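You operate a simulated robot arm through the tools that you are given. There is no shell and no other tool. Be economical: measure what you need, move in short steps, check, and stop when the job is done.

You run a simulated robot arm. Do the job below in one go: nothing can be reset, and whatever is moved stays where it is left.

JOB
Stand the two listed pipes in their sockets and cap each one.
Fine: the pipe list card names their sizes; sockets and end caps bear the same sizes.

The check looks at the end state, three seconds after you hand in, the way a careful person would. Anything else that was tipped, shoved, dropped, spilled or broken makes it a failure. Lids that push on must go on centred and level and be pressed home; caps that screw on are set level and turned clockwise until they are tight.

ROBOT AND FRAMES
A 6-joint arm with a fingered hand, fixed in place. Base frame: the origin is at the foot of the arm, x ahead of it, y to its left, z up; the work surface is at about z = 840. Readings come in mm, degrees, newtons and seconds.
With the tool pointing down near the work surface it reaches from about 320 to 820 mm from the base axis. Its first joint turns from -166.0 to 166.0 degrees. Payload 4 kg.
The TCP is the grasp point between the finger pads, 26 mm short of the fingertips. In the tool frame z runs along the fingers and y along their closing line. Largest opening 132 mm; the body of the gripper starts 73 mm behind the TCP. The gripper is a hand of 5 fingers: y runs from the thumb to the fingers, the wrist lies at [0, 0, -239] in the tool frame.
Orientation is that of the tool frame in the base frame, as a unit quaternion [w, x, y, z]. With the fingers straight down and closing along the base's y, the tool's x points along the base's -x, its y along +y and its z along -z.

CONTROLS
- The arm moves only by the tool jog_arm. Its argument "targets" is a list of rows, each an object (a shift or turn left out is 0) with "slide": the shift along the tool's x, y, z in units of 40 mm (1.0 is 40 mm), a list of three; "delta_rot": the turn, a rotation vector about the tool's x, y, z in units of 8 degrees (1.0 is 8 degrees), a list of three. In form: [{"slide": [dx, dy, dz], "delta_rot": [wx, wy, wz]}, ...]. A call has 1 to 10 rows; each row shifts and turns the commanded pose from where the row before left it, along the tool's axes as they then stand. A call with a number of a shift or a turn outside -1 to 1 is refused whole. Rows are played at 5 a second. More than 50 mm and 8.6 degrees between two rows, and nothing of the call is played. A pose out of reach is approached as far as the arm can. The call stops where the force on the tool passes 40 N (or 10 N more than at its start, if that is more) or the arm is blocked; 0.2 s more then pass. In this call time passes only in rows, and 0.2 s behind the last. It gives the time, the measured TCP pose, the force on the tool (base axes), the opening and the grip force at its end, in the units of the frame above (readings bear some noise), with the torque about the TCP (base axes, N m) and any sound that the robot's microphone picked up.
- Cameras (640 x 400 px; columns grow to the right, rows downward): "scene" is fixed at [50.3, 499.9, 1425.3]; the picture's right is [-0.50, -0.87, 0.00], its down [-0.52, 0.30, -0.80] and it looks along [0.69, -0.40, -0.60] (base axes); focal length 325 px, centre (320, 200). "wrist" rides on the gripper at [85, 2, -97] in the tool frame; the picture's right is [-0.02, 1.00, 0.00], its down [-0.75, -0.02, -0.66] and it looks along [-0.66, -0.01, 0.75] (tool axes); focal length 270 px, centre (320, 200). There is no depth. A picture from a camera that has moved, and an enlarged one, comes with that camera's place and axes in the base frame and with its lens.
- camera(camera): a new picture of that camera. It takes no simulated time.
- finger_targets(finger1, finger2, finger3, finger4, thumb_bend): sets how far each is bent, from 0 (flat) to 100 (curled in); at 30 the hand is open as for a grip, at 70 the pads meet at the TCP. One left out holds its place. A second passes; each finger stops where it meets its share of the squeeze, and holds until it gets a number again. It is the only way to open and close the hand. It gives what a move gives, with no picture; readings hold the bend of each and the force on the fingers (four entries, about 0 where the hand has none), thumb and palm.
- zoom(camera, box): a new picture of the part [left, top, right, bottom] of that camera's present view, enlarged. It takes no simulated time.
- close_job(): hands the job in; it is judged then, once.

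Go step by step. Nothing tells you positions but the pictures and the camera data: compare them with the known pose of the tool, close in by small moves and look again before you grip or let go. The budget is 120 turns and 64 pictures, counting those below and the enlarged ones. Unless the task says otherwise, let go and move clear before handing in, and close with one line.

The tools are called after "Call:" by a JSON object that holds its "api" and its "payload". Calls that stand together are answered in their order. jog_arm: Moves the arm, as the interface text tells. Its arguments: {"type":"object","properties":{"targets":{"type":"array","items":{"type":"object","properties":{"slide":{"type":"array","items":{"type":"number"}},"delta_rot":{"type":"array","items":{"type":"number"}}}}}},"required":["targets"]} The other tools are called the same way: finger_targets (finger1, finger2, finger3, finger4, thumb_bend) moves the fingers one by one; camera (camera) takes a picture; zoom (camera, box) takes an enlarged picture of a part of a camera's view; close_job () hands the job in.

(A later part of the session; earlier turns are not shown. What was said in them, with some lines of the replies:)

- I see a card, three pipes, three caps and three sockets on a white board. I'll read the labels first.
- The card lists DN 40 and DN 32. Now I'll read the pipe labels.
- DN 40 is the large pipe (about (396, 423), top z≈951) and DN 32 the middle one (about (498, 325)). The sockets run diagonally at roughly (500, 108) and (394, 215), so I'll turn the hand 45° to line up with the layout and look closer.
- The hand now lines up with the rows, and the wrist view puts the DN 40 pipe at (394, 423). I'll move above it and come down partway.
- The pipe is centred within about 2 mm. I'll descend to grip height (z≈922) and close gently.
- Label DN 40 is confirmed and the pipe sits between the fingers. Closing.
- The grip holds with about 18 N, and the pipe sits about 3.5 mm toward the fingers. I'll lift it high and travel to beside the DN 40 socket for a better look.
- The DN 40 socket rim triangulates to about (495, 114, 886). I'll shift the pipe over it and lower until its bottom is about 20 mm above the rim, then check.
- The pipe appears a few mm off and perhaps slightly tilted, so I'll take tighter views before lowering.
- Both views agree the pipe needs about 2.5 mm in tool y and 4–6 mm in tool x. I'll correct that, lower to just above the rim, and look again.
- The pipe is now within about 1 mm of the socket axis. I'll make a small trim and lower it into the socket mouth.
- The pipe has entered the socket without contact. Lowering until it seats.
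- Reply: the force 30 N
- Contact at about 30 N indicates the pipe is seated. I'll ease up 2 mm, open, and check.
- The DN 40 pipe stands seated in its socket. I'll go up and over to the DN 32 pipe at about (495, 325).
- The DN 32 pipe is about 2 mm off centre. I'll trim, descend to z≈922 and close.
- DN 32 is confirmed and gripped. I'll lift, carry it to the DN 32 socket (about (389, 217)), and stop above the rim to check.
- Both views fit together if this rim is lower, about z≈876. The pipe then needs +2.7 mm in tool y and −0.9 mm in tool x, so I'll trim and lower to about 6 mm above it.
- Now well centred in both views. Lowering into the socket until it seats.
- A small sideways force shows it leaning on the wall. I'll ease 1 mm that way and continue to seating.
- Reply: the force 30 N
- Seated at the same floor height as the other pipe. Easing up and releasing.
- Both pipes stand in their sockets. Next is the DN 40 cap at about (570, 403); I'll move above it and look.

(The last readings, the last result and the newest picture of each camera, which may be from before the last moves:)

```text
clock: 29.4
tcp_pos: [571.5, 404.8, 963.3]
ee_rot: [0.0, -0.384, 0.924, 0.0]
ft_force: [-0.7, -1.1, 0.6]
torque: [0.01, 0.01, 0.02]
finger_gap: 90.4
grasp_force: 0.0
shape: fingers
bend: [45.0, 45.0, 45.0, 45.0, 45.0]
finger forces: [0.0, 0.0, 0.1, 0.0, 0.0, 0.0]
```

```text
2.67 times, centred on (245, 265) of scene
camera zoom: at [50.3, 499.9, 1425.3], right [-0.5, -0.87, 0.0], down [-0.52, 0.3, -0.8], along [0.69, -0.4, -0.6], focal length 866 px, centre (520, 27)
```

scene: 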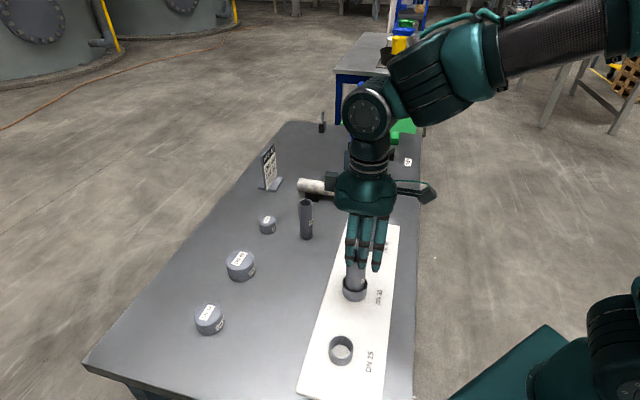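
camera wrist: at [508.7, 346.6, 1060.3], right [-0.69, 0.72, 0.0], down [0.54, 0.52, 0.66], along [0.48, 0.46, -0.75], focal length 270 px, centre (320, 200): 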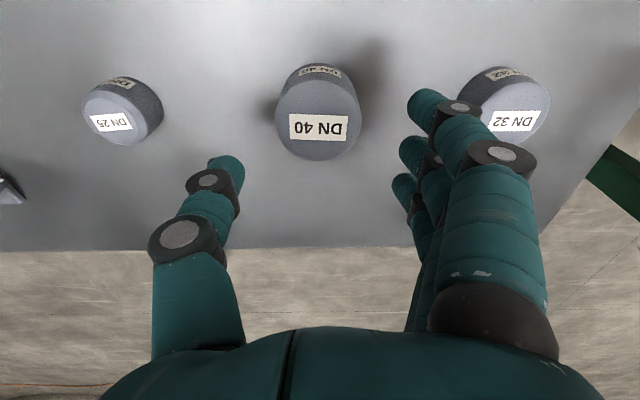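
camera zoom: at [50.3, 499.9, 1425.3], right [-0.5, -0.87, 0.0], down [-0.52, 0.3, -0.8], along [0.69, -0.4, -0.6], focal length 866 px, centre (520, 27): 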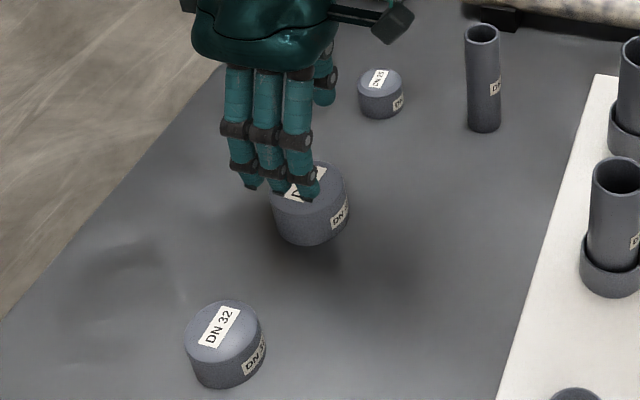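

The cap is centred within 2 mm. I'll set the fingers to a narrower opening, descend partway and check.

Call:
{"api": "finger_targets", "payload": {"finger1": 49, "finger2": 49, "finger3": 49, "finger4": 49, "thumb_bend": 49}}

Call:
{"api": "jog_arm", "payload": {"targets": [{"slide": [0.02, -0.025, 0.6]}, {"slide": [0, 0, 0.6]}, {"slide": [0, 0, 0.4]}]}}

Call:
{"api": "camera", "payload": {"camera": "wrist"}}

Call:
{"api": "zoom", "payload": {"camera": "scene", "box": [200, 210, 290, 300]}}

```text
clock: 30.4
tcp_pos: [568.9, 403.8, 963.2]
ee_rot: [-0.001, -0.382, 0.924, 0.0]
ft_force: [0.9, -0.3, 0.5]
torque: [0.01, 0.01, 0.01]
finger_gap: 79.0
grasp_force: 0.1
shape: fingers
bend: [49.0, 49.0, 49.0, 49.0, 49.0]
finger forces: [0.0, 0.0, 0.0, 0.0, 0.1, 0.0]
```

```text
clock: 31.2
tcp_pos: [568.6, 403.7, 897.4]
ee_rot: [0.0, -0.382, 0.924, 0.0]
ft_force: [0.1, 0.2, -0.4]
torque: [-0.02, -0.01, 0.03]
finger_gap: 79.3
grasp_force: 0.1
shape: fingers
bend: [49.0, 49.0, 49.0, 49.0, 49.0]
finger forces: [0.1, 0.1, 0.1, 0.0, 0.0, 0.0]
```

```text
23 pictures are left
camera wrist: at [508.6, 345.3, 995.2], right [-0.69, 0.72, 0.0], down [0.54, 0.52, 0.66], along [0.47, 0.46, -0.75], focal length 270 px, centre (320, 200)
```

wrist: 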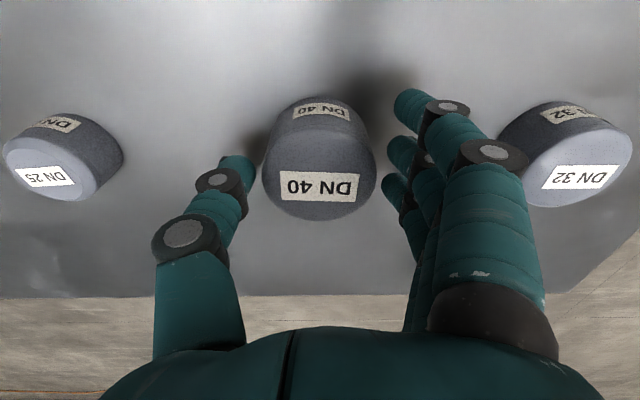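

```text
4.44 times, centred on (245, 255) of scene
camera zoom: at [50.3, 499.9, 1425.3], right [-0.5, -0.87, 0.0], down [-0.52, 0.3, -0.8], along [0.69, -0.4, -0.6], focal length 1443 px, centre (653, -44)
```

zoom: 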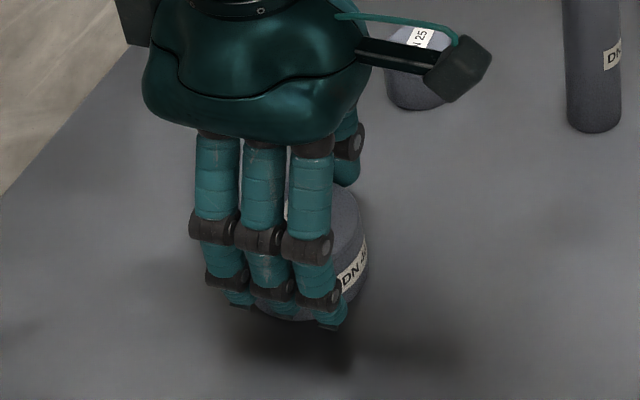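

Cap top is about z=881, centred. I'll descend to z≈869 watching for contact, then close the middle fingers and thumb.

Call:
{"api": "jog_arm", "payload": {"targets": [{"slide": [0, 0, 0.25]}, {"slide": [0, 0, 0.25]}, {"slide": [0, 0, 0.2]}]}}

Call:
{"api": "finger_targets", "payload": {"finger2": 70, "finger3": 70, "thumb_bend": 70}}

Call:
{"api": "camera", "payload": {"camera": "wrist"}}

```text
clock: 32.0
tcp_pos: [569.5, 403.0, 873.9]
ee_rot: [0.003, -0.383, 0.924, 0.002]
ft_force: [-5.9, -3.1, 27.9]
torque: [-0.44, 0.3, -0.05]
finger_gap: 79.1
grasp_force: 14.4
shape: fingers
bend: [49.0, 49.0, 49.0, 49.0, 49.0]
finger forces: [6.5, 4.1, 2.2, 0.6, 14.9, 0.0]
```

```text
clock: 32.7
tcp_pos: [571.2, 403.1, 874.1]
ee_rot: [0.003, -0.383, 0.924, 0.001]
ft_force: [-0.1, -1.5, 6.5]
torque: [0.02, 0.45, 0.06]
finger_gap: 70.9
grasp_force: 22.7
shape: fingers
bend: [49.0, 55.0, 53.0, 49.0, 62.0]
finger forces: [6.8, 9.8, 9.8, 0.6, 19.0, 0.0]
stopped: the force on the tool passed its limit at 41 N (the readings are from after the stop); the commanded pose is now the measured one
```

```text
21 pictures are left
camera wrist: at [509.3, 345.0, 969.6], right [-0.69, 0.72, 0.0], down [0.54, 0.52, 0.66], along [0.48, 0.46, -0.75], focal length 270 px, centre (320, 200)
```

wrist: 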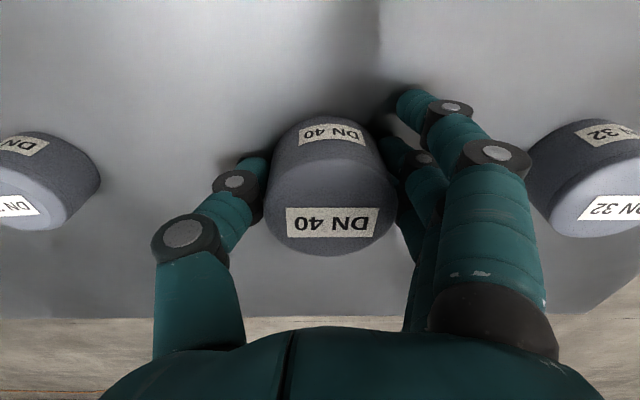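

The fingertips brushed the table, but the cap is now held between the thumb and two fingers. I'll lift slightly, re-squeeze, and check that it stays level.

Call:
{"api": "jog_arm", "payload": {"targets": [{"slide": [0, 0, -0.06]}]}}

Call:
{"api": "finger_targets", "payload": {"finger2": 70, "finger3": 70, "thumb_bend": 70}}

Call:
{"api": "jog_arm", "payload": {"targets": [{"slide": [0, 0, -0.5]}, {"slide": [0, 0, -1]}, {"slide": [0, 0, -1]}, {"slide": [0, 0, -1]}]}}

Call:
{"api": "camera", "payload": {"camera": "wrist"}}

Call:
{"api": "zoom", "payload": {"camera": "scene", "box": [200, 130, 310, 260]}}

```text
clock: 33.1
tcp_pos: [570.8, 401.7, 874.7]
ee_rot: [0.002, -0.382, 0.924, 0.0]
ft_force: [1.4, 0.0, -1.0]
torque: [-0.05, 0.01, 0.01]
finger_gap: 69.9
grasp_force: 19.1
shape: fingers
bend: [49.0, 55.0, 53.0, 49.0, 62.0]
finger forces: [0.0, 9.8, 9.7, 0.0, 18.9, 0.0]
```

```text
clock: 34.1
tcp_pos: [571.0, 402.2, 874.5]
ee_rot: [0.003, -0.383, 0.924, 0.001]
ft_force: [0.4, 0.2, -1.3]
torque: [-0.02, -0.01, -0.02]
finger_gap: 67.3
grasp_force: 17.4
shape: fingers
bend: [49.0, 51.0, 49.0, 49.0, 63.0]
finger forces: [0.0, 9.1, 8.6, 0.0, 16.8, 0.0]
```

```text
clock: 35.1
tcp_pos: [570.5, 401.9, 1015.5]
ee_rot: [0.002, -0.382, 0.924, 0.001]
ft_force: [0.1, -0.4, -2.4]
torque: [-0.03, -0.01, -0.03]
finger_gap: 67.2
grasp_force: 17.1
shape: fingers
bend: [49.0, 51.0, 49.0, 49.0, 63.0]
finger forces: [0.1, 9.1, 8.7, 0.0, 16.7, 0.0]
```

```text
20 pictures are left
camera wrist: at [509.7, 344.0, 1112.2], right [-0.69, 0.72, 0.0], down [0.54, 0.52, 0.66], along [0.48, 0.46, -0.75], focal length 270 px, centre (320, 200)
```

wrist: 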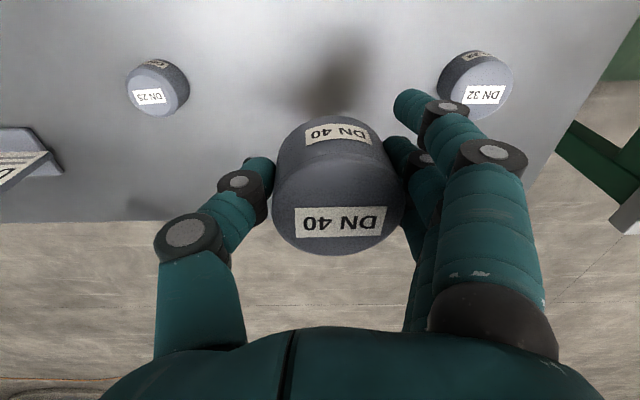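

```text
3.08 times, centred on (255, 195) of scene
camera zoom: at [50.3, 499.9, 1425.3], right [-0.5, -0.87, 0.0], down [-0.52, 0.3, -0.8], along [0.69, -0.4, -0.6], focal length 999 px, centre (520, 215)
```

zoom: 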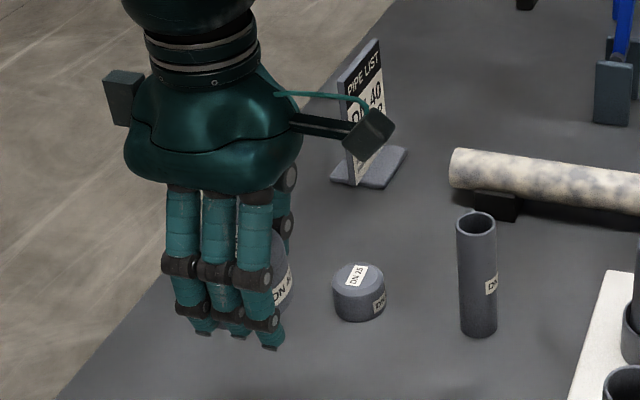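

The cap is held level, about 9 mm toward the fingers. I'll carry it to just above the DN 40 pipe (about (496, 112), top z≈953) and check alignment.

Call:
{"api": "jog_arm", "payload": {"targets": [{"slide": [0.929, -0.575, -0.25]}, {"slide": [0.929, -0.575, 0]}, {"slide": [0.929, -0.575, 0]}, {"slide": [0.929, -0.575, 0]}, {"slide": [0.929, -0.575, 0]}, {"slide": [0.929, -0.575, 0]}, {"slide": [0.929, -0.575, 0]}]}}

Call:
{"api": "camera", "payload": {"camera": "wrist"}}

Call:
{"api": "zoom", "payload": {"camera": "scene", "box": [320, 140, 420, 260]}}

```text
clock: 36.7
tcp_pos: [497.9, 104.7, 1022.6]
ee_rot: [0.002, -0.383, 0.924, 0.001]
ft_force: [-0.7, -0.1, -0.6]
torque: [0.01, -0.04, 0.03]
finger_gap: 67.0
grasp_force: 16.5
shape: fingers
bend: [49.0, 51.0, 49.0, 49.0, 63.0]
finger forces: [0.0, 8.8, 8.7, 0.0, 16.2, 0.1]
```

```text
18 pictures are left
camera wrist: at [436.5, 46.4, 1120.2], right [-0.69, 0.72, 0.0], down [0.54, 0.52, 0.66], along [0.48, 0.46, -0.75], focal length 270 px, centre (320, 200)
```

wrist: 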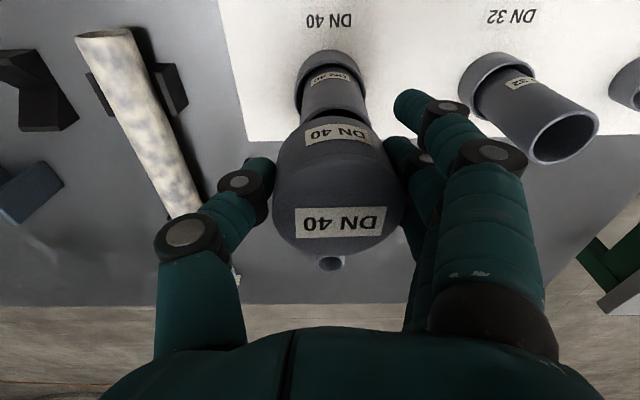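

```text
3.33 times, centred on (370, 200) of scene
camera zoom: at [50.3, 499.9, 1425.3], right [-0.5, -0.87, 0.0], down [-0.52, 0.3, -0.8], along [0.69, -0.4, -0.6], focal length 1082 px, centre (153, 200)
```

zoom: 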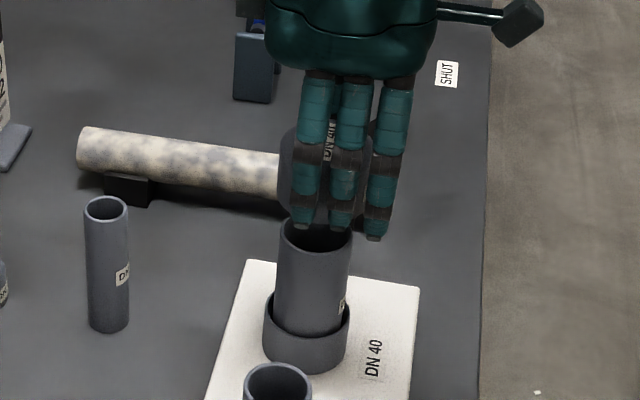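

I need tighter views of the cap over the pipe to settle the last few mm.

Call:
{"api": "zoom", "payload": {"camera": "wrist", "box": [250, 30, 430, 142]}}

Call:
{"api": "zoom", "payload": {"camera": "scene", "box": [345, 170, 400, 240]}}

```text
3.56 times, centred on (340, 86) of wrist
camera zoom: at [436.5, 46.4, 1120.2], right [-0.69, 0.72, 0.0], down [0.54, 0.52, 0.66], along [0.48, 0.46, -0.75], focal length 961 px, centre (249, 605)
```

zoom: 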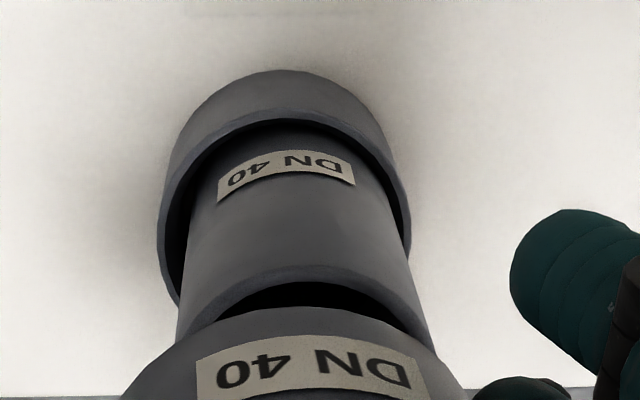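

```text
5.71 times, centred on (372, 205) of scene
camera zoom: at [50.3, 499.9, 1425.3], right [-0.5, -0.87, 0.0], down [-0.52, 0.3, -0.8], along [0.69, -0.4, -0.6], focal length 1855 px, centre (20, 171)
```

zoom: 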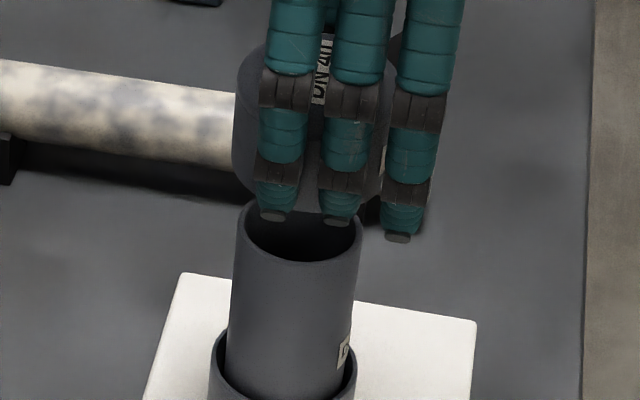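

The pipe mouth is visible just behind the cap edge. I'll shift +2.5 mm in tool y and −1 mm in x, take out a slight tilt, and lower to just above the rim.

Call:
{"api": "jog_arm", "payload": {"targets": [{"slide": [-0.022, 0.062, 0], "delta_rot": [-0.12, 0, 0]}, {"slide": [0, 0, 0.25]}, {"slide": [0, 0, 0.2]}]}}

Call:
{"api": "zoom", "payload": {"camera": "wrist", "box": [230, 30, 430, 155]}}

Call:
{"api": "zoom", "payload": {"camera": "scene", "box": [345, 170, 400, 240]}}

```text
clock: 37.5
tcp_pos: [498.8, 106.4, 1004.4]
ee_rot: [-0.001, -0.382, 0.924, 0.008]
ft_force: [0.1, 0.1, -1.5]
torque: [-0.02, 0.0, -0.04]
finger_gap: 66.8
grasp_force: 17.0
shape: fingers
bend: [49.0, 51.0, 49.0, 49.0, 63.0]
finger forces: [0.0, 8.7, 8.7, 0.0, 16.1, 0.0]
```

```text
3.20 times, centred on (330, 92) of wrist
camera zoom: at [437.6, 47.9, 1102.1], right [-0.69, 0.72, 0.02], down [0.55, 0.51, 0.66], along [0.47, 0.47, -0.75], focal length 865 px, centre (288, 544)
```

zoom: 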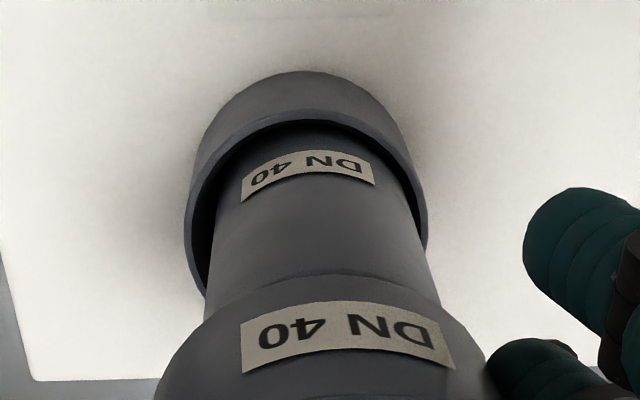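

```text
5.71 times, centred on (372, 205) of scene
camera zoom: at [50.3, 499.9, 1425.3], right [-0.5, -0.87, 0.0], down [-0.52, 0.3, -0.8], along [0.69, -0.4, -0.6], focal length 1855 px, centre (20, 171)
```

zoom: 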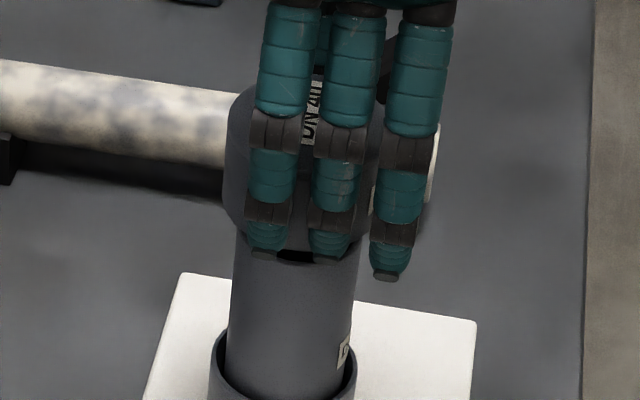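

Alignment looks within about 1 mm. I'll nudge slightly and lower gently onto the pipe, watching the force.

Call:
{"api": "jog_arm", "payload": {"targets": [{"slide": [0, 0.02, 0.1]}, {"slide": [0, 0, 0.1]}, {"slide": [0, 0, 0.08]}, {"slide": [0, 0, 0.08]}, {"slide": [0, 0, 0.08]}]}}

```text
clock: 38.7
tcp_pos: [498.0, 107.4, 986.2]
ee_rot: [0.0, -0.382, 0.924, 0.008]
ft_force: [-0.1, -0.4, -1.8]
torque: [0.0, 0.04, 0.02]
finger_gap: 66.7
grasp_force: 16.9
shape: fingers
bend: [49.0, 51.0, 49.0, 49.0, 63.0]
finger forces: [0.1, 8.8, 8.6, 0.0, 16.1, 0.1]
```

Call:
{"api": "jog_arm", "payload": {"targets": [{"slide": [0, 0, 0.06]}, {"slide": [0, 0, 0.06]}, {"slide": [0, 0, 0.06]}, {"slide": [0, 0, 0.06]}]}}

Call:
{"api": "zoom", "payload": {"camera": "scene", "box": [345, 170, 400, 240]}}

```text
clock: 39.7
tcp_pos: [496.8, 107.6, 978.7]
ee_rot: [-0.001, -0.381, 0.924, 0.008]
ft_force: [1.0, 0.0, -2.0]
torque: [0.0, 0.0, -0.02]
finger_gap: 67.2
grasp_force: 16.7
shape: fingers
bend: [49.0, 51.0, 49.0, 49.0, 63.0]
finger forces: [0.1, 8.7, 8.7, 0.0, 16.0, 0.1]
```

```text
5.71 times, centred on (372, 205) of scene
camera zoom: at [50.3, 499.9, 1425.3], right [-0.5, -0.87, 0.0], down [-0.52, 0.3, -0.8], along [0.69, -0.4, -0.6], focal length 1855 px, centre (20, 171)
```

zoom: 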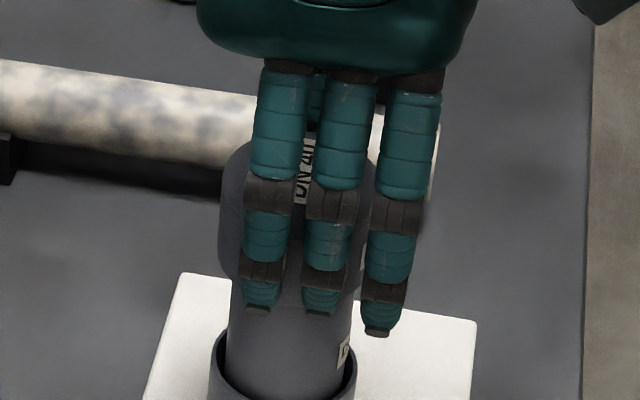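

The cap has slipped over the pipe with no force. Lowering further until it meets resistance.

Call:
{"api": "jog_arm", "payload": {"targets": [{"slide": [0, 0, 0.08]}, {"slide": [0, 0, 0.08]}, {"slide": [0, 0, 0.08]}, {"slide": [0, 0, 0.08]}, {"slide": [0, 0, 0.08]}, {"slide": [0, 0, 0.08]}]}}

```text
clock: 41.1
tcp_pos: [496.8, 108.4, 958.7]
ee_rot: [-0.001, -0.382, 0.924, 0.009]
ft_force: [0.6, -0.5, -1.0]
torque: [-0.01, 0.0, -0.01]
finger_gap: 67.3
grasp_force: 16.4
shape: fingers
bend: [49.0, 51.0, 49.0, 49.0, 63.0]
finger forces: [0.1, 8.6, 8.9, 0.0, 16.0, 0.1]
```

Call:
{"api": "jog_arm", "payload": {"targets": [{"slide": [0, 0, 0.05]}, {"slide": [0, 0, 0.05]}, {"slide": [0, 0, 0.05]}, {"slide": [0, 0, 0.05]}, {"slide": [0, 0, 0.05]}, {"slide": [0, 0, 0.05]}, {"slide": [0, 0, 0.05]}]}}

Call:
{"api": "zoom", "payload": {"camera": "scene", "box": [340, 180, 400, 250]}}

```text
clock: 42.7
tcp_pos: [496.4, 109.2, 942.7]
ee_rot: [-0.002, -0.382, 0.924, 0.009]
ft_force: [0.2, -5.9, 7.1]
torque: [-0.06, 0.01, -0.02]
finger_gap: 65.2
grasp_force: 13.6
shape: fingers
bend: [49.0, 54.0, 51.0, 49.0, 64.0]
finger forces: [0.0, 5.8, 5.8, 0.1, 15.1, 0.1]
```

```text
5.71 times, centred on (370, 215) of scene
camera zoom: at [50.3, 499.9, 1425.3], right [-0.5, -0.87, 0.0], down [-0.52, 0.3, -0.8], along [0.69, -0.4, -0.6], focal length 1855 px, centre (34, 114)
```

zoom: 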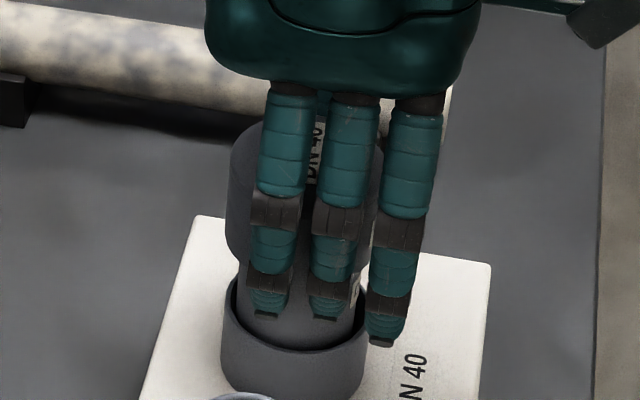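

There's light resistance, so the cap is resting on the pipe. I'll release, rise, make a closed fist and look at the cap before pressing it home.

Call:
{"api": "finger_targets", "payload": {"finger1": 42, "finger2": 42, "finger3": 42, "finger4": 42, "thumb_bend": 42}}

Call:
{"api": "jog_arm", "payload": {"targets": [{"slide": [0, 0, -0.8], "delta_rot": [0.12, 0, 0]}, {"slide": [0, 0, -0.8]}, {"slide": [0, 0, -0.8]}]}}

Call:
{"api": "camera", "payload": {"camera": "wrist"}}

```text
clock: 43.7
tcp_pos: [496.8, 108.3, 945.3]
ee_rot: [0.0, -0.382, 0.924, 0.009]
ft_force: [-0.2, 0.7, -0.6]
torque: [-0.01, 0.01, -0.01]
finger_gap: 99.8
grasp_force: 0.1
shape: fingers
bend: [42.0, 42.0, 42.0, 42.0, 42.0]
finger forces: [0.1, 0.0, 0.0, 0.0, 0.0, 0.0]
```

```text
clock: 44.5
tcp_pos: [496.9, 109.0, 1040.3]
ee_rot: [0.001, -0.381, 0.924, 0.001]
ft_force: [-0.2, 0.6, -0.1]
torque: [0.02, 0.01, 0.01]
finger_gap: 99.5
grasp_force: 0.0
shape: fingers
bend: [42.0, 42.0, 42.0, 42.0, 42.0]
finger forces: [0.1, 0.1, 0.0, 0.1, 0.1, 0.0]
```

```text
10 pictures are left
camera wrist: at [435.3, 50.3, 1138.0], right [-0.69, 0.72, 0.0], down [0.54, 0.52, 0.66], along [0.48, 0.46, -0.75], focal length 270 px, centre (320, 200)
```

wrist: 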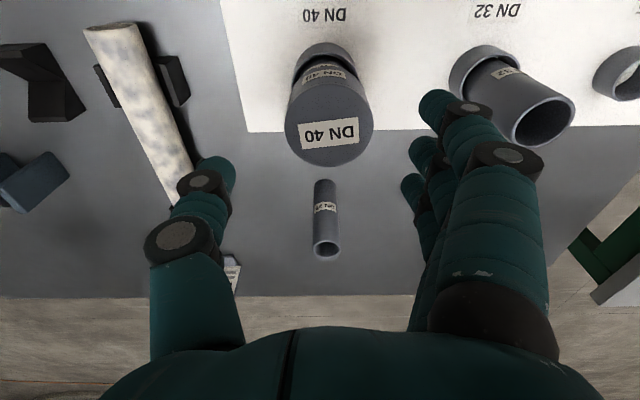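

The cap sits level on the pipe. I'll close the hand, centre it over the cap and press down.

Call:
{"api": "finger_targets", "payload": {"finger1": 70, "finger2": 70, "finger3": 70, "finger4": 70, "thumb_bend": 70}}

Call:
{"api": "jog_arm", "payload": {"targets": [{"slide": [-0.11, 0.175, 0]}, {"slide": [0, 0, 0.5]}, {"slide": [0, 0, 0.4]}, {"slide": [0, 0, 0.1]}, {"slide": [0, 0, 0.1]}, {"slide": [0, 0, 0.1]}, {"slide": [0, 0, 0.1]}, {"slide": [0, 0, 0.1]}]}}

```text
clock: 45.5
tcp_pos: [496.3, 108.6, 1040.3]
ee_rot: [0.003, -0.382, 0.924, 0.001]
ft_force: [-1.0, -0.4, 0.1]
torque: [-0.02, -0.03, 0.0]
finger_gap: 24.5
grasp_force: 0.0
shape: fingers
bend: [70.0, 70.0, 70.0, 70.0, 70.0]
finger forces: [0.0, 0.1, 0.1, 0.0, 0.1, 0.0]
```

```text
clock: 47.0
tcp_pos: [497.9, 116.9, 997.2]
ee_rot: [0.008, -0.382, 0.924, 0.0]
ft_force: [-0.5, -2.5, 12.0]
torque: [-0.16, 0.03, -0.01]
finger_gap: 23.7
grasp_force: 5.8
shape: fingers
bend: [70.0, 71.0, 70.0, 70.0, 71.0]
finger forces: [0.1, 2.6, 1.2, 0.0, 7.8, 0.1]
stopped in row 7: the force on the tool passed its limit at 47 N (the readings are from after the stop); the commanded pose is now the measured one
```

Contact was made and the force reached 47 N. I'll press once more to see whether the cap moves any further.

Call:
{"api": "jog_arm", "payload": {"targets": [{"slide": [0, 0, 0.05]}, {"slide": [0, 0, 0.05]}, {"slide": [0, 0, 0.05]}, {"slide": [0, 0, 0.05]}, {"slide": [0, 0, 0.05]}, {"slide": [0, 0, 0.05]}]}}

Call:
{"api": "zoom", "payload": {"camera": "scene", "box": [340, 170, 400, 250]}}

```text
clock: 47.5
tcp_pos: [498.9, 117.6, 997.7]
ee_rot: [0.011, -0.382, 0.924, -0.001]
ft_force: [-3.0, -1.2, 11.9]
torque: [-0.1, 0.08, -0.04]
finger_gap: 23.8
grasp_force: 5.6
shape: fingers
bend: [70.0, 71.0, 70.0, 70.0, 71.0]
finger forces: [0.3, 3.3, 1.7, 0.0, 6.3, 0.0]
stopped in row 2: the force on the tool passed its limit at 46 N (the readings are from after the stop); the commanded pose is now the measured one
```

```text
5.00 times, centred on (370, 210) of scene
camera zoom: at [50.3, 499.9, 1425.3], right [-0.5, -0.87, 0.0], down [-0.52, 0.3, -0.8], along [0.69, -0.4, -0.6], focal length 1623 px, centre (70, 150)
```

zoom: 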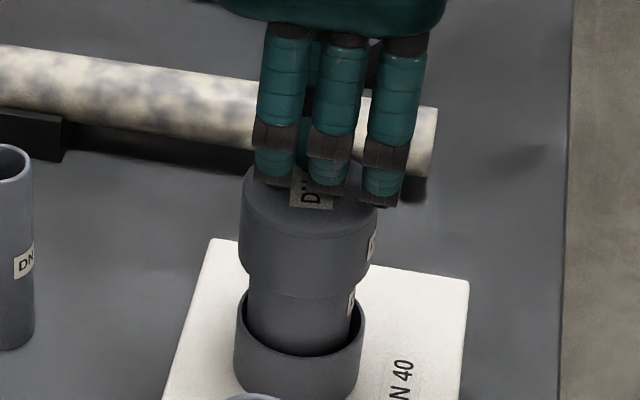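

The cap no longer moves under 46 N, so DN 40 is home, centred and level. Now I'll rise, level the hand, and go to the DN 32 cap at about (473, 498).

Call:
{"api": "jog_arm", "payload": {"targets": [{"slide": [0, 0, -0.6]}, {"slide": [0, 0, -0.6], "delta_rot": [-0.075, 0.14, 0]}]}}

Call:
{"api": "finger_targets", "payload": {"finger1": 52, "finger2": 52, "finger3": 52, "finger4": 52, "thumb_bend": 52}}

Call:
{"api": "jog_arm", "payload": {"targets": [{"slide": [-0.63, 0.7175, 0]}, {"slide": [-0.63, 0.7175, 0]}, {"slide": [-0.63, 0.7175, 0]}, {"slide": [-0.63, 0.7175, 0]}, {"slide": [-0.63, 0.7175, 0]}, {"slide": [-0.63, 0.7175, 0]}, {"slide": [-0.63, 0.7175, 0]}, {"slide": [-0.63, 0.7175, 0]}, {"slide": [-0.63, 0.7175, 0]}, {"slide": [-0.63, 0.7175, 0]}]}}

Call:
{"api": "jog_arm", "payload": {"targets": [{"slide": [0, 0, 0.8]}, {"slide": [0, 0, 0.8]}, {"slide": [0, 0, 0.6]}]}}

Call:
{"api": "camera", "payload": {"camera": "wrist"}}

```text
clock: 48.1
tcp_pos: [496.8, 117.0, 1044.2]
ee_rot: [-0.001, -0.382, 0.924, 0.001]
ft_force: [-0.3, 0.6, -0.2]
torque: [0.02, 0.02, 0.0]
finger_gap: 23.8
grasp_force: 0.1
shape: fingers
bend: [70.0, 70.0, 70.0, 70.0, 70.0]
finger forces: [0.1, 0.1, 0.0, 0.0, 0.1, 0.1]
```

```text
clock: 49.1
tcp_pos: [497.1, 115.6, 1042.8]
ee_rot: [-0.001, -0.381, 0.925, 0.0]
ft_force: [-0.4, -0.9, 0.6]
torque: [0.02, -0.02, -0.04]
finger_gap: 67.7
grasp_force: 0.1
shape: fingers
bend: [52.0, 52.0, 52.0, 52.0, 52.0]
finger forces: [0.1, 0.0, 0.1, 0.0, 0.0, 0.0]
```

```text
clock: 51.3
tcp_pos: [475.3, 497.3, 1042.8]
ee_rot: [-0.002, -0.381, 0.924, 0.0]
ft_force: [-0.3, -0.2, 0.9]
torque: [-0.02, 0.01, 0.02]
finger_gap: 67.8
grasp_force: 0.0
shape: fingers
bend: [52.0, 52.0, 52.0, 52.0, 52.0]
finger forces: [0.0, 0.1, 0.0, 0.1, 0.0, 0.0]
```

```text
clock: 52.1
tcp_pos: [476.0, 499.1, 953.3]
ee_rot: [-0.001, -0.382, 0.924, 0.0]
ft_force: [-0.1, 0.8, 0.2]
torque: [0.02, 0.04, 0.02]
finger_gap: 68.1
grasp_force: 0.0
shape: fingers
bend: [52.0, 52.0, 52.0, 52.0, 52.0]
finger forces: [0.0, 0.0, 0.0, 0.0, 0.1, 0.1]
```

```text
8 pictures are left
camera wrist: at [414.8, 441.7, 1051.3], right [-0.69, 0.72, 0.0], down [0.55, 0.52, 0.66], along [0.47, 0.45, -0.75], focal length 270 px, centre (320, 200)
```

wrist: 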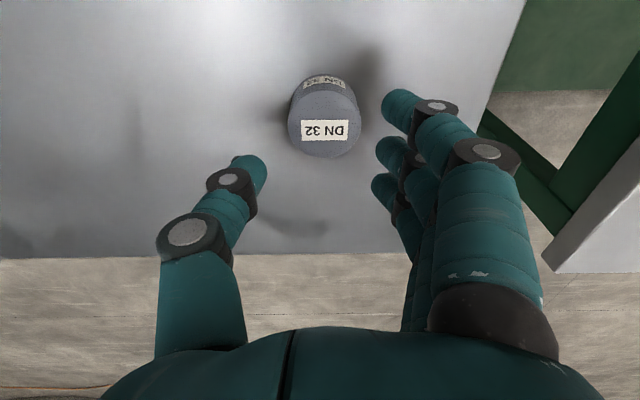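

The DN 32 cap (about 50 mm wide) lies between thumb and fingers. I'll descend to z≈875 and close.

Call:
{"api": "jog_arm", "payload": {"targets": [{"slide": [-0.02, 0.02, 0.6]}, {"slide": [0, 0, 0.6]}, {"slide": [0, 0, 0.4]}, {"slide": [0, 0, 0.2]}, {"slide": [0, 0, 0.14]}]}}

Call:
{"api": "finger_targets", "payload": {"finger2": 70, "finger3": 70, "thumb_bend": 70}}

```text
clock: 53.3
tcp_pos: [474.7, 499.8, 877.9]
ee_rot: [-0.001, -0.382, 0.924, 0.001]
ft_force: [0.4, 0.1, -0.4]
torque: [0.0, -0.01, 0.01]
finger_gap: 68.1
grasp_force: 0.0
shape: fingers
bend: [52.0, 52.0, 52.0, 52.0, 52.0]
finger forces: [0.1, 0.1, 0.1, 0.0, 0.0, 0.0]
```

```text
clock: 54.3
tcp_pos: [474.2, 499.0, 877.1]
ee_rot: [-0.002, -0.382, 0.924, 0.0]
ft_force: [-0.8, 0.9, 0.7]
torque: [-0.03, -0.02, 0.04]
finger_gap: 60.8
grasp_force: 16.7
shape: fingers
bend: [52.0, 58.0, 56.0, 52.0, 62.0]
finger forces: [0.0, 9.1, 8.7, 0.0, 16.0, 0.1]
```

The cap is gripped with about 17 N and fairly centred. Lifting and carrying it to above the DN 32 pipe at about (391, 222).

Call:
{"api": "jog_arm", "payload": {"targets": [{"slide": [0, 0, -0.4]}, {"slide": [0, 0, -0.9]}, {"slide": [0, 0, -0.9]}, {"slide": [0, 0, -0.9]}, {"slide": [0, 0, -0.6]}]}}

Call:
{"api": "jog_arm", "payload": {"targets": [{"slide": [0.91, -0.505, 0]}, {"slide": [0.91, -0.505, 0]}, {"slide": [0.91, -0.505, 0]}, {"slide": [0.91, -0.505, 0]}, {"slide": [0.91, -0.505, 0]}, {"slide": [0.91, -0.505, 0]}, {"slide": [0.91, -0.505, 0]}]}}

Call:
{"api": "camera", "payload": {"camera": "wrist"}}

Call:
{"api": "zoom", "payload": {"camera": "scene", "box": [320, 180, 400, 290]}}

```text
clock: 55.5
tcp_pos: [474.3, 498.3, 1024.4]
ee_rot: [-0.002, -0.381, 0.925, 0.0]
ft_force: [0.8, -1.1, -1.2]
torque: [-0.02, 0.03, 0.01]
finger_gap: 61.0
grasp_force: 16.9
shape: fingers
bend: [52.0, 58.0, 56.0, 52.0, 63.0]
finger forces: [0.0, 9.0, 8.9, 0.0, 16.0, 0.0]
```

```text
clock: 57.1
tcp_pos: [393.1, 217.3, 1025.7]
ee_rot: [-0.002, -0.382, 0.924, 0.0]
ft_force: [-0.1, 0.1, -0.9]
torque: [0.0, 0.0, 0.01]
finger_gap: 60.6
grasp_force: 16.7
shape: fingers
bend: [52.0, 58.0, 56.0, 52.0, 63.0]
finger forces: [0.1, 8.6, 8.9, 0.0, 15.8, 0.0]
```

```text
7 pictures are left
camera wrist: at [332.0, 161.5, 1124.2], right [-0.69, 0.72, 0.0], down [0.55, 0.52, 0.66], along [0.47, 0.45, -0.75], focal length 270 px, centre (320, 200)
```

wrist: 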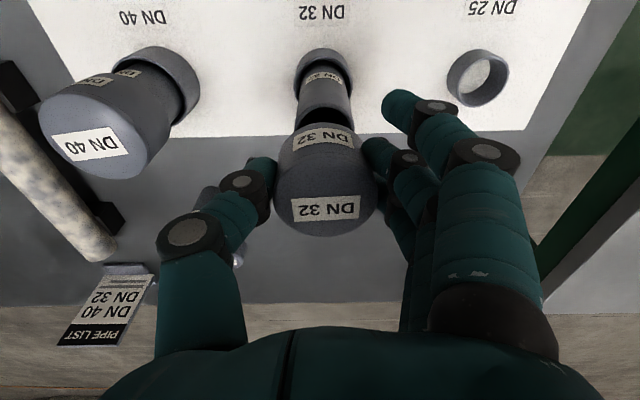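

```text
3.64 times, centred on (360, 235) of scene
camera zoom: at [50.3, 499.9, 1425.3], right [-0.5, -0.87, 0.0], down [-0.52, 0.3, -0.8], along [0.69, -0.4, -0.6], focal length 1180 px, centre (174, 73)
```

zoom: 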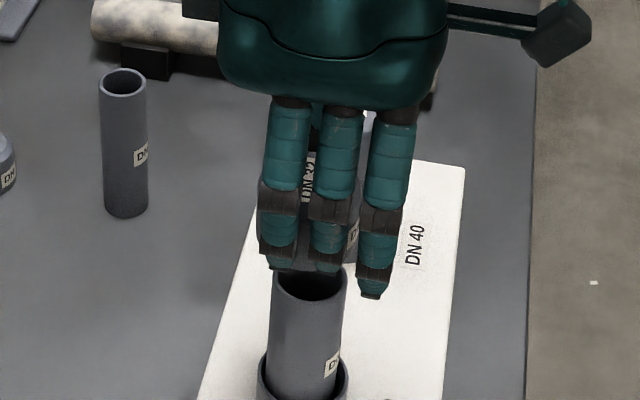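

Call:
{"api": "zoom", "payload": {"camera": "wrist", "box": [240, 40, 420, 152]}}

```text
3.56 times, centred on (330, 96) of wrist
camera zoom: at [332.0, 161.5, 1124.2], right [-0.69, 0.72, 0.0], down [0.55, 0.52, 0.66], along [0.47, 0.45, -0.75], focal length 961 px, centre (284, 570)
```

zoom: 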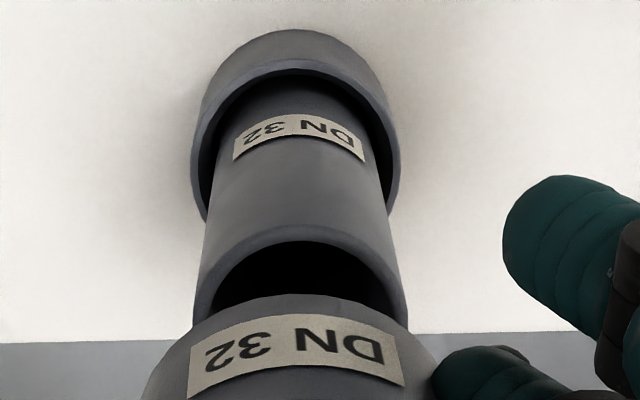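

The pipe mouth shows slightly nearer the camera than the cap. I'll shift +2 mm in tool x, trim y and tilt, and lower to just above the rim for another check.

Call:
{"api": "jog_arm", "payload": {"targets": [{"slide": [0.05, 0.015, 0], "delta_rot": [-0.12, 0, 0]}, {"slide": [0, 0, 0.25]}, {"slide": [0, 0, 0.2]}]}}

Call:
{"api": "zoom", "payload": {"camera": "wrist", "box": [240, 40, 420, 152]}}

Call:
{"api": "zoom", "payload": {"camera": "scene", "box": [330, 215, 390, 290]}}

```text
clock: 57.9
tcp_pos: [389.7, 218.5, 1008.6]
ee_rot: [-0.004, -0.382, 0.924, 0.007]
ft_force: [-0.4, -0.2, -0.1]
torque: [-0.03, 0.0, -0.01]
finger_gap: 60.6
grasp_force: 16.6
shape: fingers
bend: [52.0, 58.0, 56.0, 52.0, 63.0]
finger forces: [0.0, 8.6, 8.8, 0.0, 15.8, 0.0]
```

```text
3.56 times, centred on (330, 96) of wrist
camera zoom: at [329.9, 159.5, 1106.6], right [-0.69, 0.72, 0.02], down [0.55, 0.51, 0.66], along [0.47, 0.46, -0.75], focal length 961 px, centre (284, 570)
```

zoom: 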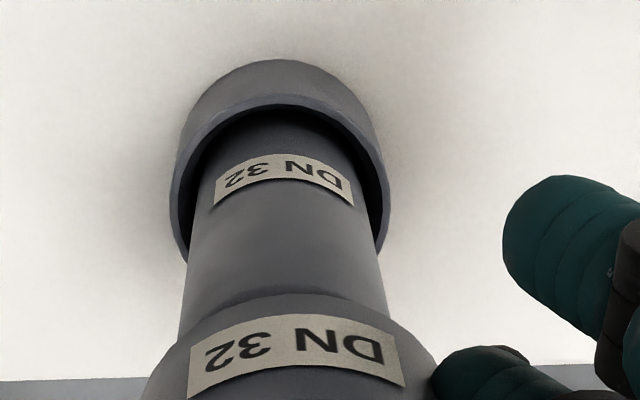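

```text
5.33 times, centred on (360, 252) of scene
camera zoom: at [50.3, 499.9, 1425.3], right [-0.5, -0.87, 0.0], down [-0.52, 0.3, -0.8], along [0.69, -0.4, -0.6], focal length 1731 px, centre (107, -80)
```

zoom: 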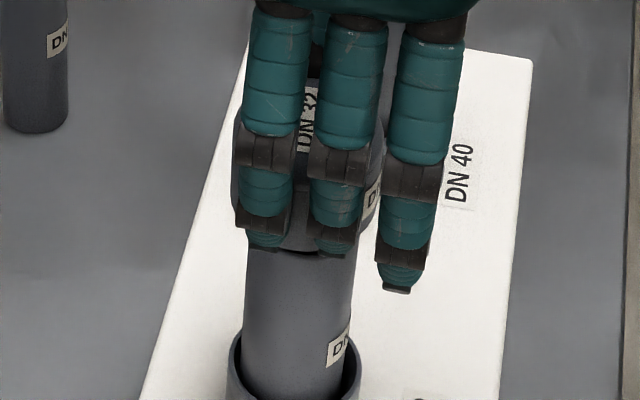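

Remaining error is about 1 mm, toward +x and −y of the tool. I'll trim and lower gently, watching the force.

Call:
{"api": "jog_arm", "payload": {"targets": [{"slide": [0.03, -0.018, 0.1]}, {"slide": [0, 0, 0.1]}, {"slide": [0, 0, 0.08]}, {"slide": [0, 0, 0.08]}, {"slide": [0, 0, 0.08]}, {"slide": [0, 0, 0.06]}]}}

```text
clock: 59.3
tcp_pos: [390.2, 216.9, 986.5]
ee_rot: [-0.004, -0.382, 0.924, 0.008]
ft_force: [0.3, -0.8, -0.1]
torque: [-0.04, 0.02, -0.03]
finger_gap: 60.6
grasp_force: 16.6
shape: fingers
bend: [52.0, 58.0, 56.0, 52.0, 63.0]
finger forces: [0.1, 8.6, 9.0, 0.0, 15.8, 0.0]
```

No contact force and the cap edge is already at or below the pipe top. Continuing down.

Call:
{"api": "jog_arm", "payload": {"targets": [{"slide": [0, 0, 0.06]}, {"slide": [0, 0, 0.06]}, {"slide": [0, 0, 0.06]}, {"slide": [0, 0, 0.06]}, {"slide": [0, 0, 0.06]}, {"slide": [0, 0, 0.06]}]}}

```text
clock: 60.7
tcp_pos: [388.2, 216.8, 974.1]
ee_rot: [-0.005, -0.381, 0.924, 0.007]
ft_force: [-0.3, 0.2, -1.2]
torque: [0.01, 0.0, -0.04]
finger_gap: 60.8
grasp_force: 17.0
shape: fingers
bend: [52.0, 58.0, 56.0, 52.0, 63.0]
finger forces: [0.1, 8.6, 8.7, 0.1, 15.7, 0.0]
```

Call:
{"api": "jog_arm", "payload": {"targets": [{"slide": [0, 0, 0.06]}, {"slide": [0, 0, 0.06]}, {"slide": [0, 0, 0.06]}, {"slide": [0, 0, 0.06]}, {"slide": [0, 0, 0.05]}, {"slide": [0, 0, 0.05]}]}}

```text
clock: 62.1
tcp_pos: [388.9, 218.8, 960.3]
ee_rot: [-0.003, -0.381, 0.925, 0.007]
ft_force: [-1.5, -5.6, 21.6]
torque: [-0.04, 0.06, -0.04]
finger_gap: 59.7
grasp_force: 17.3
shape: fingers
bend: [52.0, 60.0, 57.0, 52.0, 65.0]
finger forces: [0.1, 8.7, 8.1, 0.0, 18.2, 0.1]
```

The cap has met its stop at the same depth as the first one (21 N). Releasing and rising to look.

Call:
{"api": "jog_arm", "payload": {"targets": [{"slide": [0, 0, -0.03]}]}}

Call:
{"api": "finger_targets", "payload": {"finger1": 42, "finger2": 42, "finger3": 42, "finger4": 42, "thumb_bend": 42}}

Call:
{"api": "jog_arm", "payload": {"targets": [{"slide": [0, 0, -0.7], "delta_rot": [0.11, 0.05, 0]}, {"slide": [0, 0, -0.7]}, {"slide": [0, 0, -0.7]}]}}

Call:
{"api": "camera", "payload": {"camera": "wrist"}}

```text
clock: 62.5
tcp_pos: [388.9, 217.9, 961.2]
ee_rot: [-0.004, -0.381, 0.925, 0.008]
ft_force: [0.5, -2.7, 8.7]
torque: [-0.08, 0.0, -0.05]
finger_gap: 59.8
grasp_force: 16.6
shape: fingers
bend: [52.0, 60.0, 57.0, 52.0, 65.0]
finger forces: [0.0, 8.1, 8.1, 0.0, 17.4, 0.0]
```

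```text
clock: 63.5
tcp_pos: [389.6, 219.1, 961.6]
ee_rot: [-0.004, -0.381, 0.925, 0.008]
ft_force: [0.3, -1.2, 0.4]
torque: [0.0, -0.02, 0.0]
finger_gap: 100.0
grasp_force: 0.1
shape: fingers
bend: [42.0, 42.0, 42.0, 42.0, 42.0]
finger forces: [0.0, 0.1, 0.0, 0.0, 0.1, 0.0]
```

```text
clock: 64.3
tcp_pos: [390.6, 218.4, 1044.6]
ee_rot: [-0.005, -0.38, 0.925, -0.001]
ft_force: [0.3, -0.6, 0.2]
torque: [0.0, 0.0, -0.01]
finger_gap: 99.6
grasp_force: 0.1
shape: fingers
bend: [42.0, 42.0, 42.0, 42.0, 42.0]
finger forces: [0.0, 0.0, 0.1, 0.0, 0.1, 0.0]
```

```text
2 pictures are left
camera wrist: at [330.2, 161.3, 1143.7], right [-0.69, 0.72, 0.0], down [0.55, 0.52, 0.65], along [0.47, 0.45, -0.76], focal length 270 px, centre (320, 200)
```

wrist: 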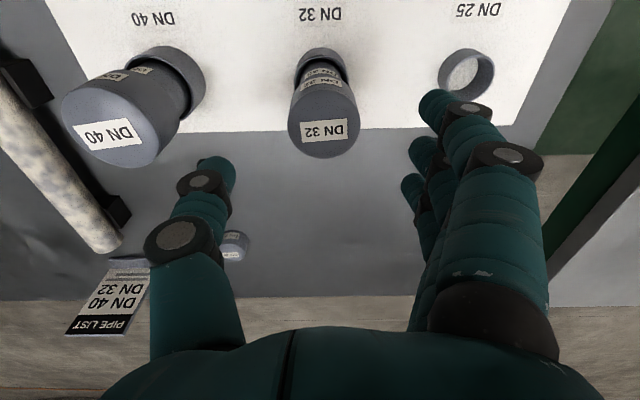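

The DN 32 cap is on, level and centred. Now closing the hand and pressing it home the same way.

Call:
{"api": "finger_targets", "payload": {"finger1": 70, "finger2": 70, "finger3": 70, "finger4": 70, "thumb_bend": 70}}

Call:
{"api": "jog_arm", "payload": {"targets": [{"slide": [-0.14, 0.075, 0], "delta_rot": [0, -0.07, 0]}, {"slide": [0, 0, 0.5]}, {"slide": [0, 0, 0.45]}, {"slide": [0, 0, 0.1]}, {"slide": [0, 0, 0.1]}, {"slide": [0, 0, 0.1]}, {"slide": [0, 0, 0.1]}, {"slide": [0, 0, 0.1]}]}}

Call:
{"api": "jog_arm", "payload": {"targets": [{"slide": [0, 0, 0.05]}, {"slide": [0, 0, 0.05]}, {"slide": [0, 0, 0.05]}, {"slide": [0, 0, 0.05]}, {"slide": [0, 0, 0.05]}]}}

```text
clock: 65.3
tcp_pos: [389.5, 219.1, 1043.8]
ee_rot: [-0.005, -0.382, 0.924, 0.0]
ft_force: [-0.4, 0.3, -0.7]
torque: [0.05, 0.02, 0.04]
finger_gap: 24.5
grasp_force: 0.0
shape: fingers
bend: [70.0, 70.0, 70.0, 70.0, 70.0]
finger forces: [0.0, 0.0, 0.0, 0.1, 0.0, 0.1]
```

```text
clock: 66.9
tcp_pos: [393.9, 224.5, 995.7]
ee_rot: [0.004, -0.381, 0.925, 0.002]
ft_force: [-1.4, -3.1, 14.5]
torque: [-0.17, 0.03, -0.02]
finger_gap: 23.6
grasp_force: 7.2
shape: fingers
bend: [70.0, 71.0, 70.0, 70.0, 71.0]
finger forces: [0.0, 3.2, 1.3, 0.0, 9.4, 0.0]
stopped in row 7: the force on the tool passed its limit at 46 N (the readings are from after the stop); the commanded pose is now the measured one
```

```text
clock: 67.4
tcp_pos: [396.4, 225.0, 995.9]
ee_rot: [0.007, -0.381, 0.924, 0.002]
ft_force: [-1.5, -1.8, 14.8]
torque: [-0.11, 0.06, 0.01]
finger_gap: 23.4
grasp_force: 7.1
shape: fingers
bend: [70.0, 71.0, 71.0, 70.0, 71.0]
finger forces: [0.0, 4.2, 2.1, 0.0, 8.6, 0.1]
stopped in row 2: the force on the tool passed its limit at 44 N (the readings are from after the stop); the commanded pose is now the measured one
```

Pressed firmly with no further travel. Rising clear for a final look.

Call:
{"api": "jog_arm", "payload": {"targets": [{"slide": [0, 0, -0.9]}, {"slide": [0, 0, -0.9]}, {"slide": [0, 0, -0.9]}, {"slide": [0, 0, -0.9]}, {"slide": [0, 0, -0.9]}]}}

Call:
{"api": "zoom", "payload": {"camera": "scene", "box": [240, 150, 420, 310]}}

```text
clock: 68.6
tcp_pos: [390.9, 221.9, 1176.3]
ee_rot: [0.005, -0.38, 0.925, 0.002]
ft_force: [0.0, -0.2, -0.4]
torque: [0.01, 0.01, 0.04]
finger_gap: 24.1
grasp_force: 0.0
shape: fingers
bend: [70.0, 70.0, 70.0, 70.0, 70.0]
finger forces: [0.1, 0.1, 0.1, 0.0, 0.0, 0.0]
```

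```text
2.50 times, centred on (330, 230) of scene
camera zoom: at [50.3, 499.9, 1425.3], right [-0.5, -0.87, 0.0], down [-0.52, 0.3, -0.8], along [0.69, -0.4, -0.6], focal length 812 px, centre (295, 125)
```

zoom: 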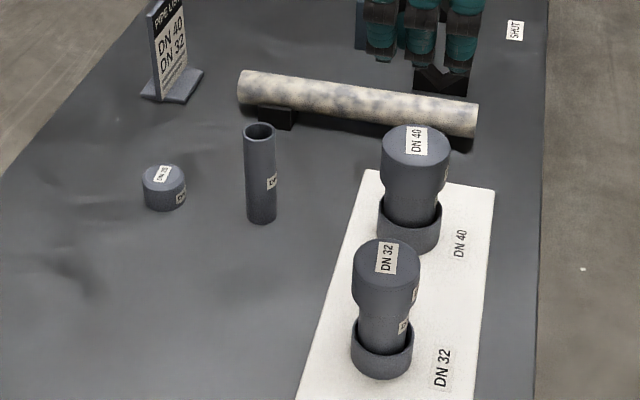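

Both pipes stand in their matching sockets with level caps pressed home. The DN 25 pipe and cap, the card and the tube are undisturbed, so I'm handing in.

Call:
{"api": "close_job", "payload": {}}

```text
The job is handed in.
```

The DN 40 and DN 32 pipes are standing in their matching sockets, and each has its own cap on level and pressed down until it stopped moving (about 45 N).
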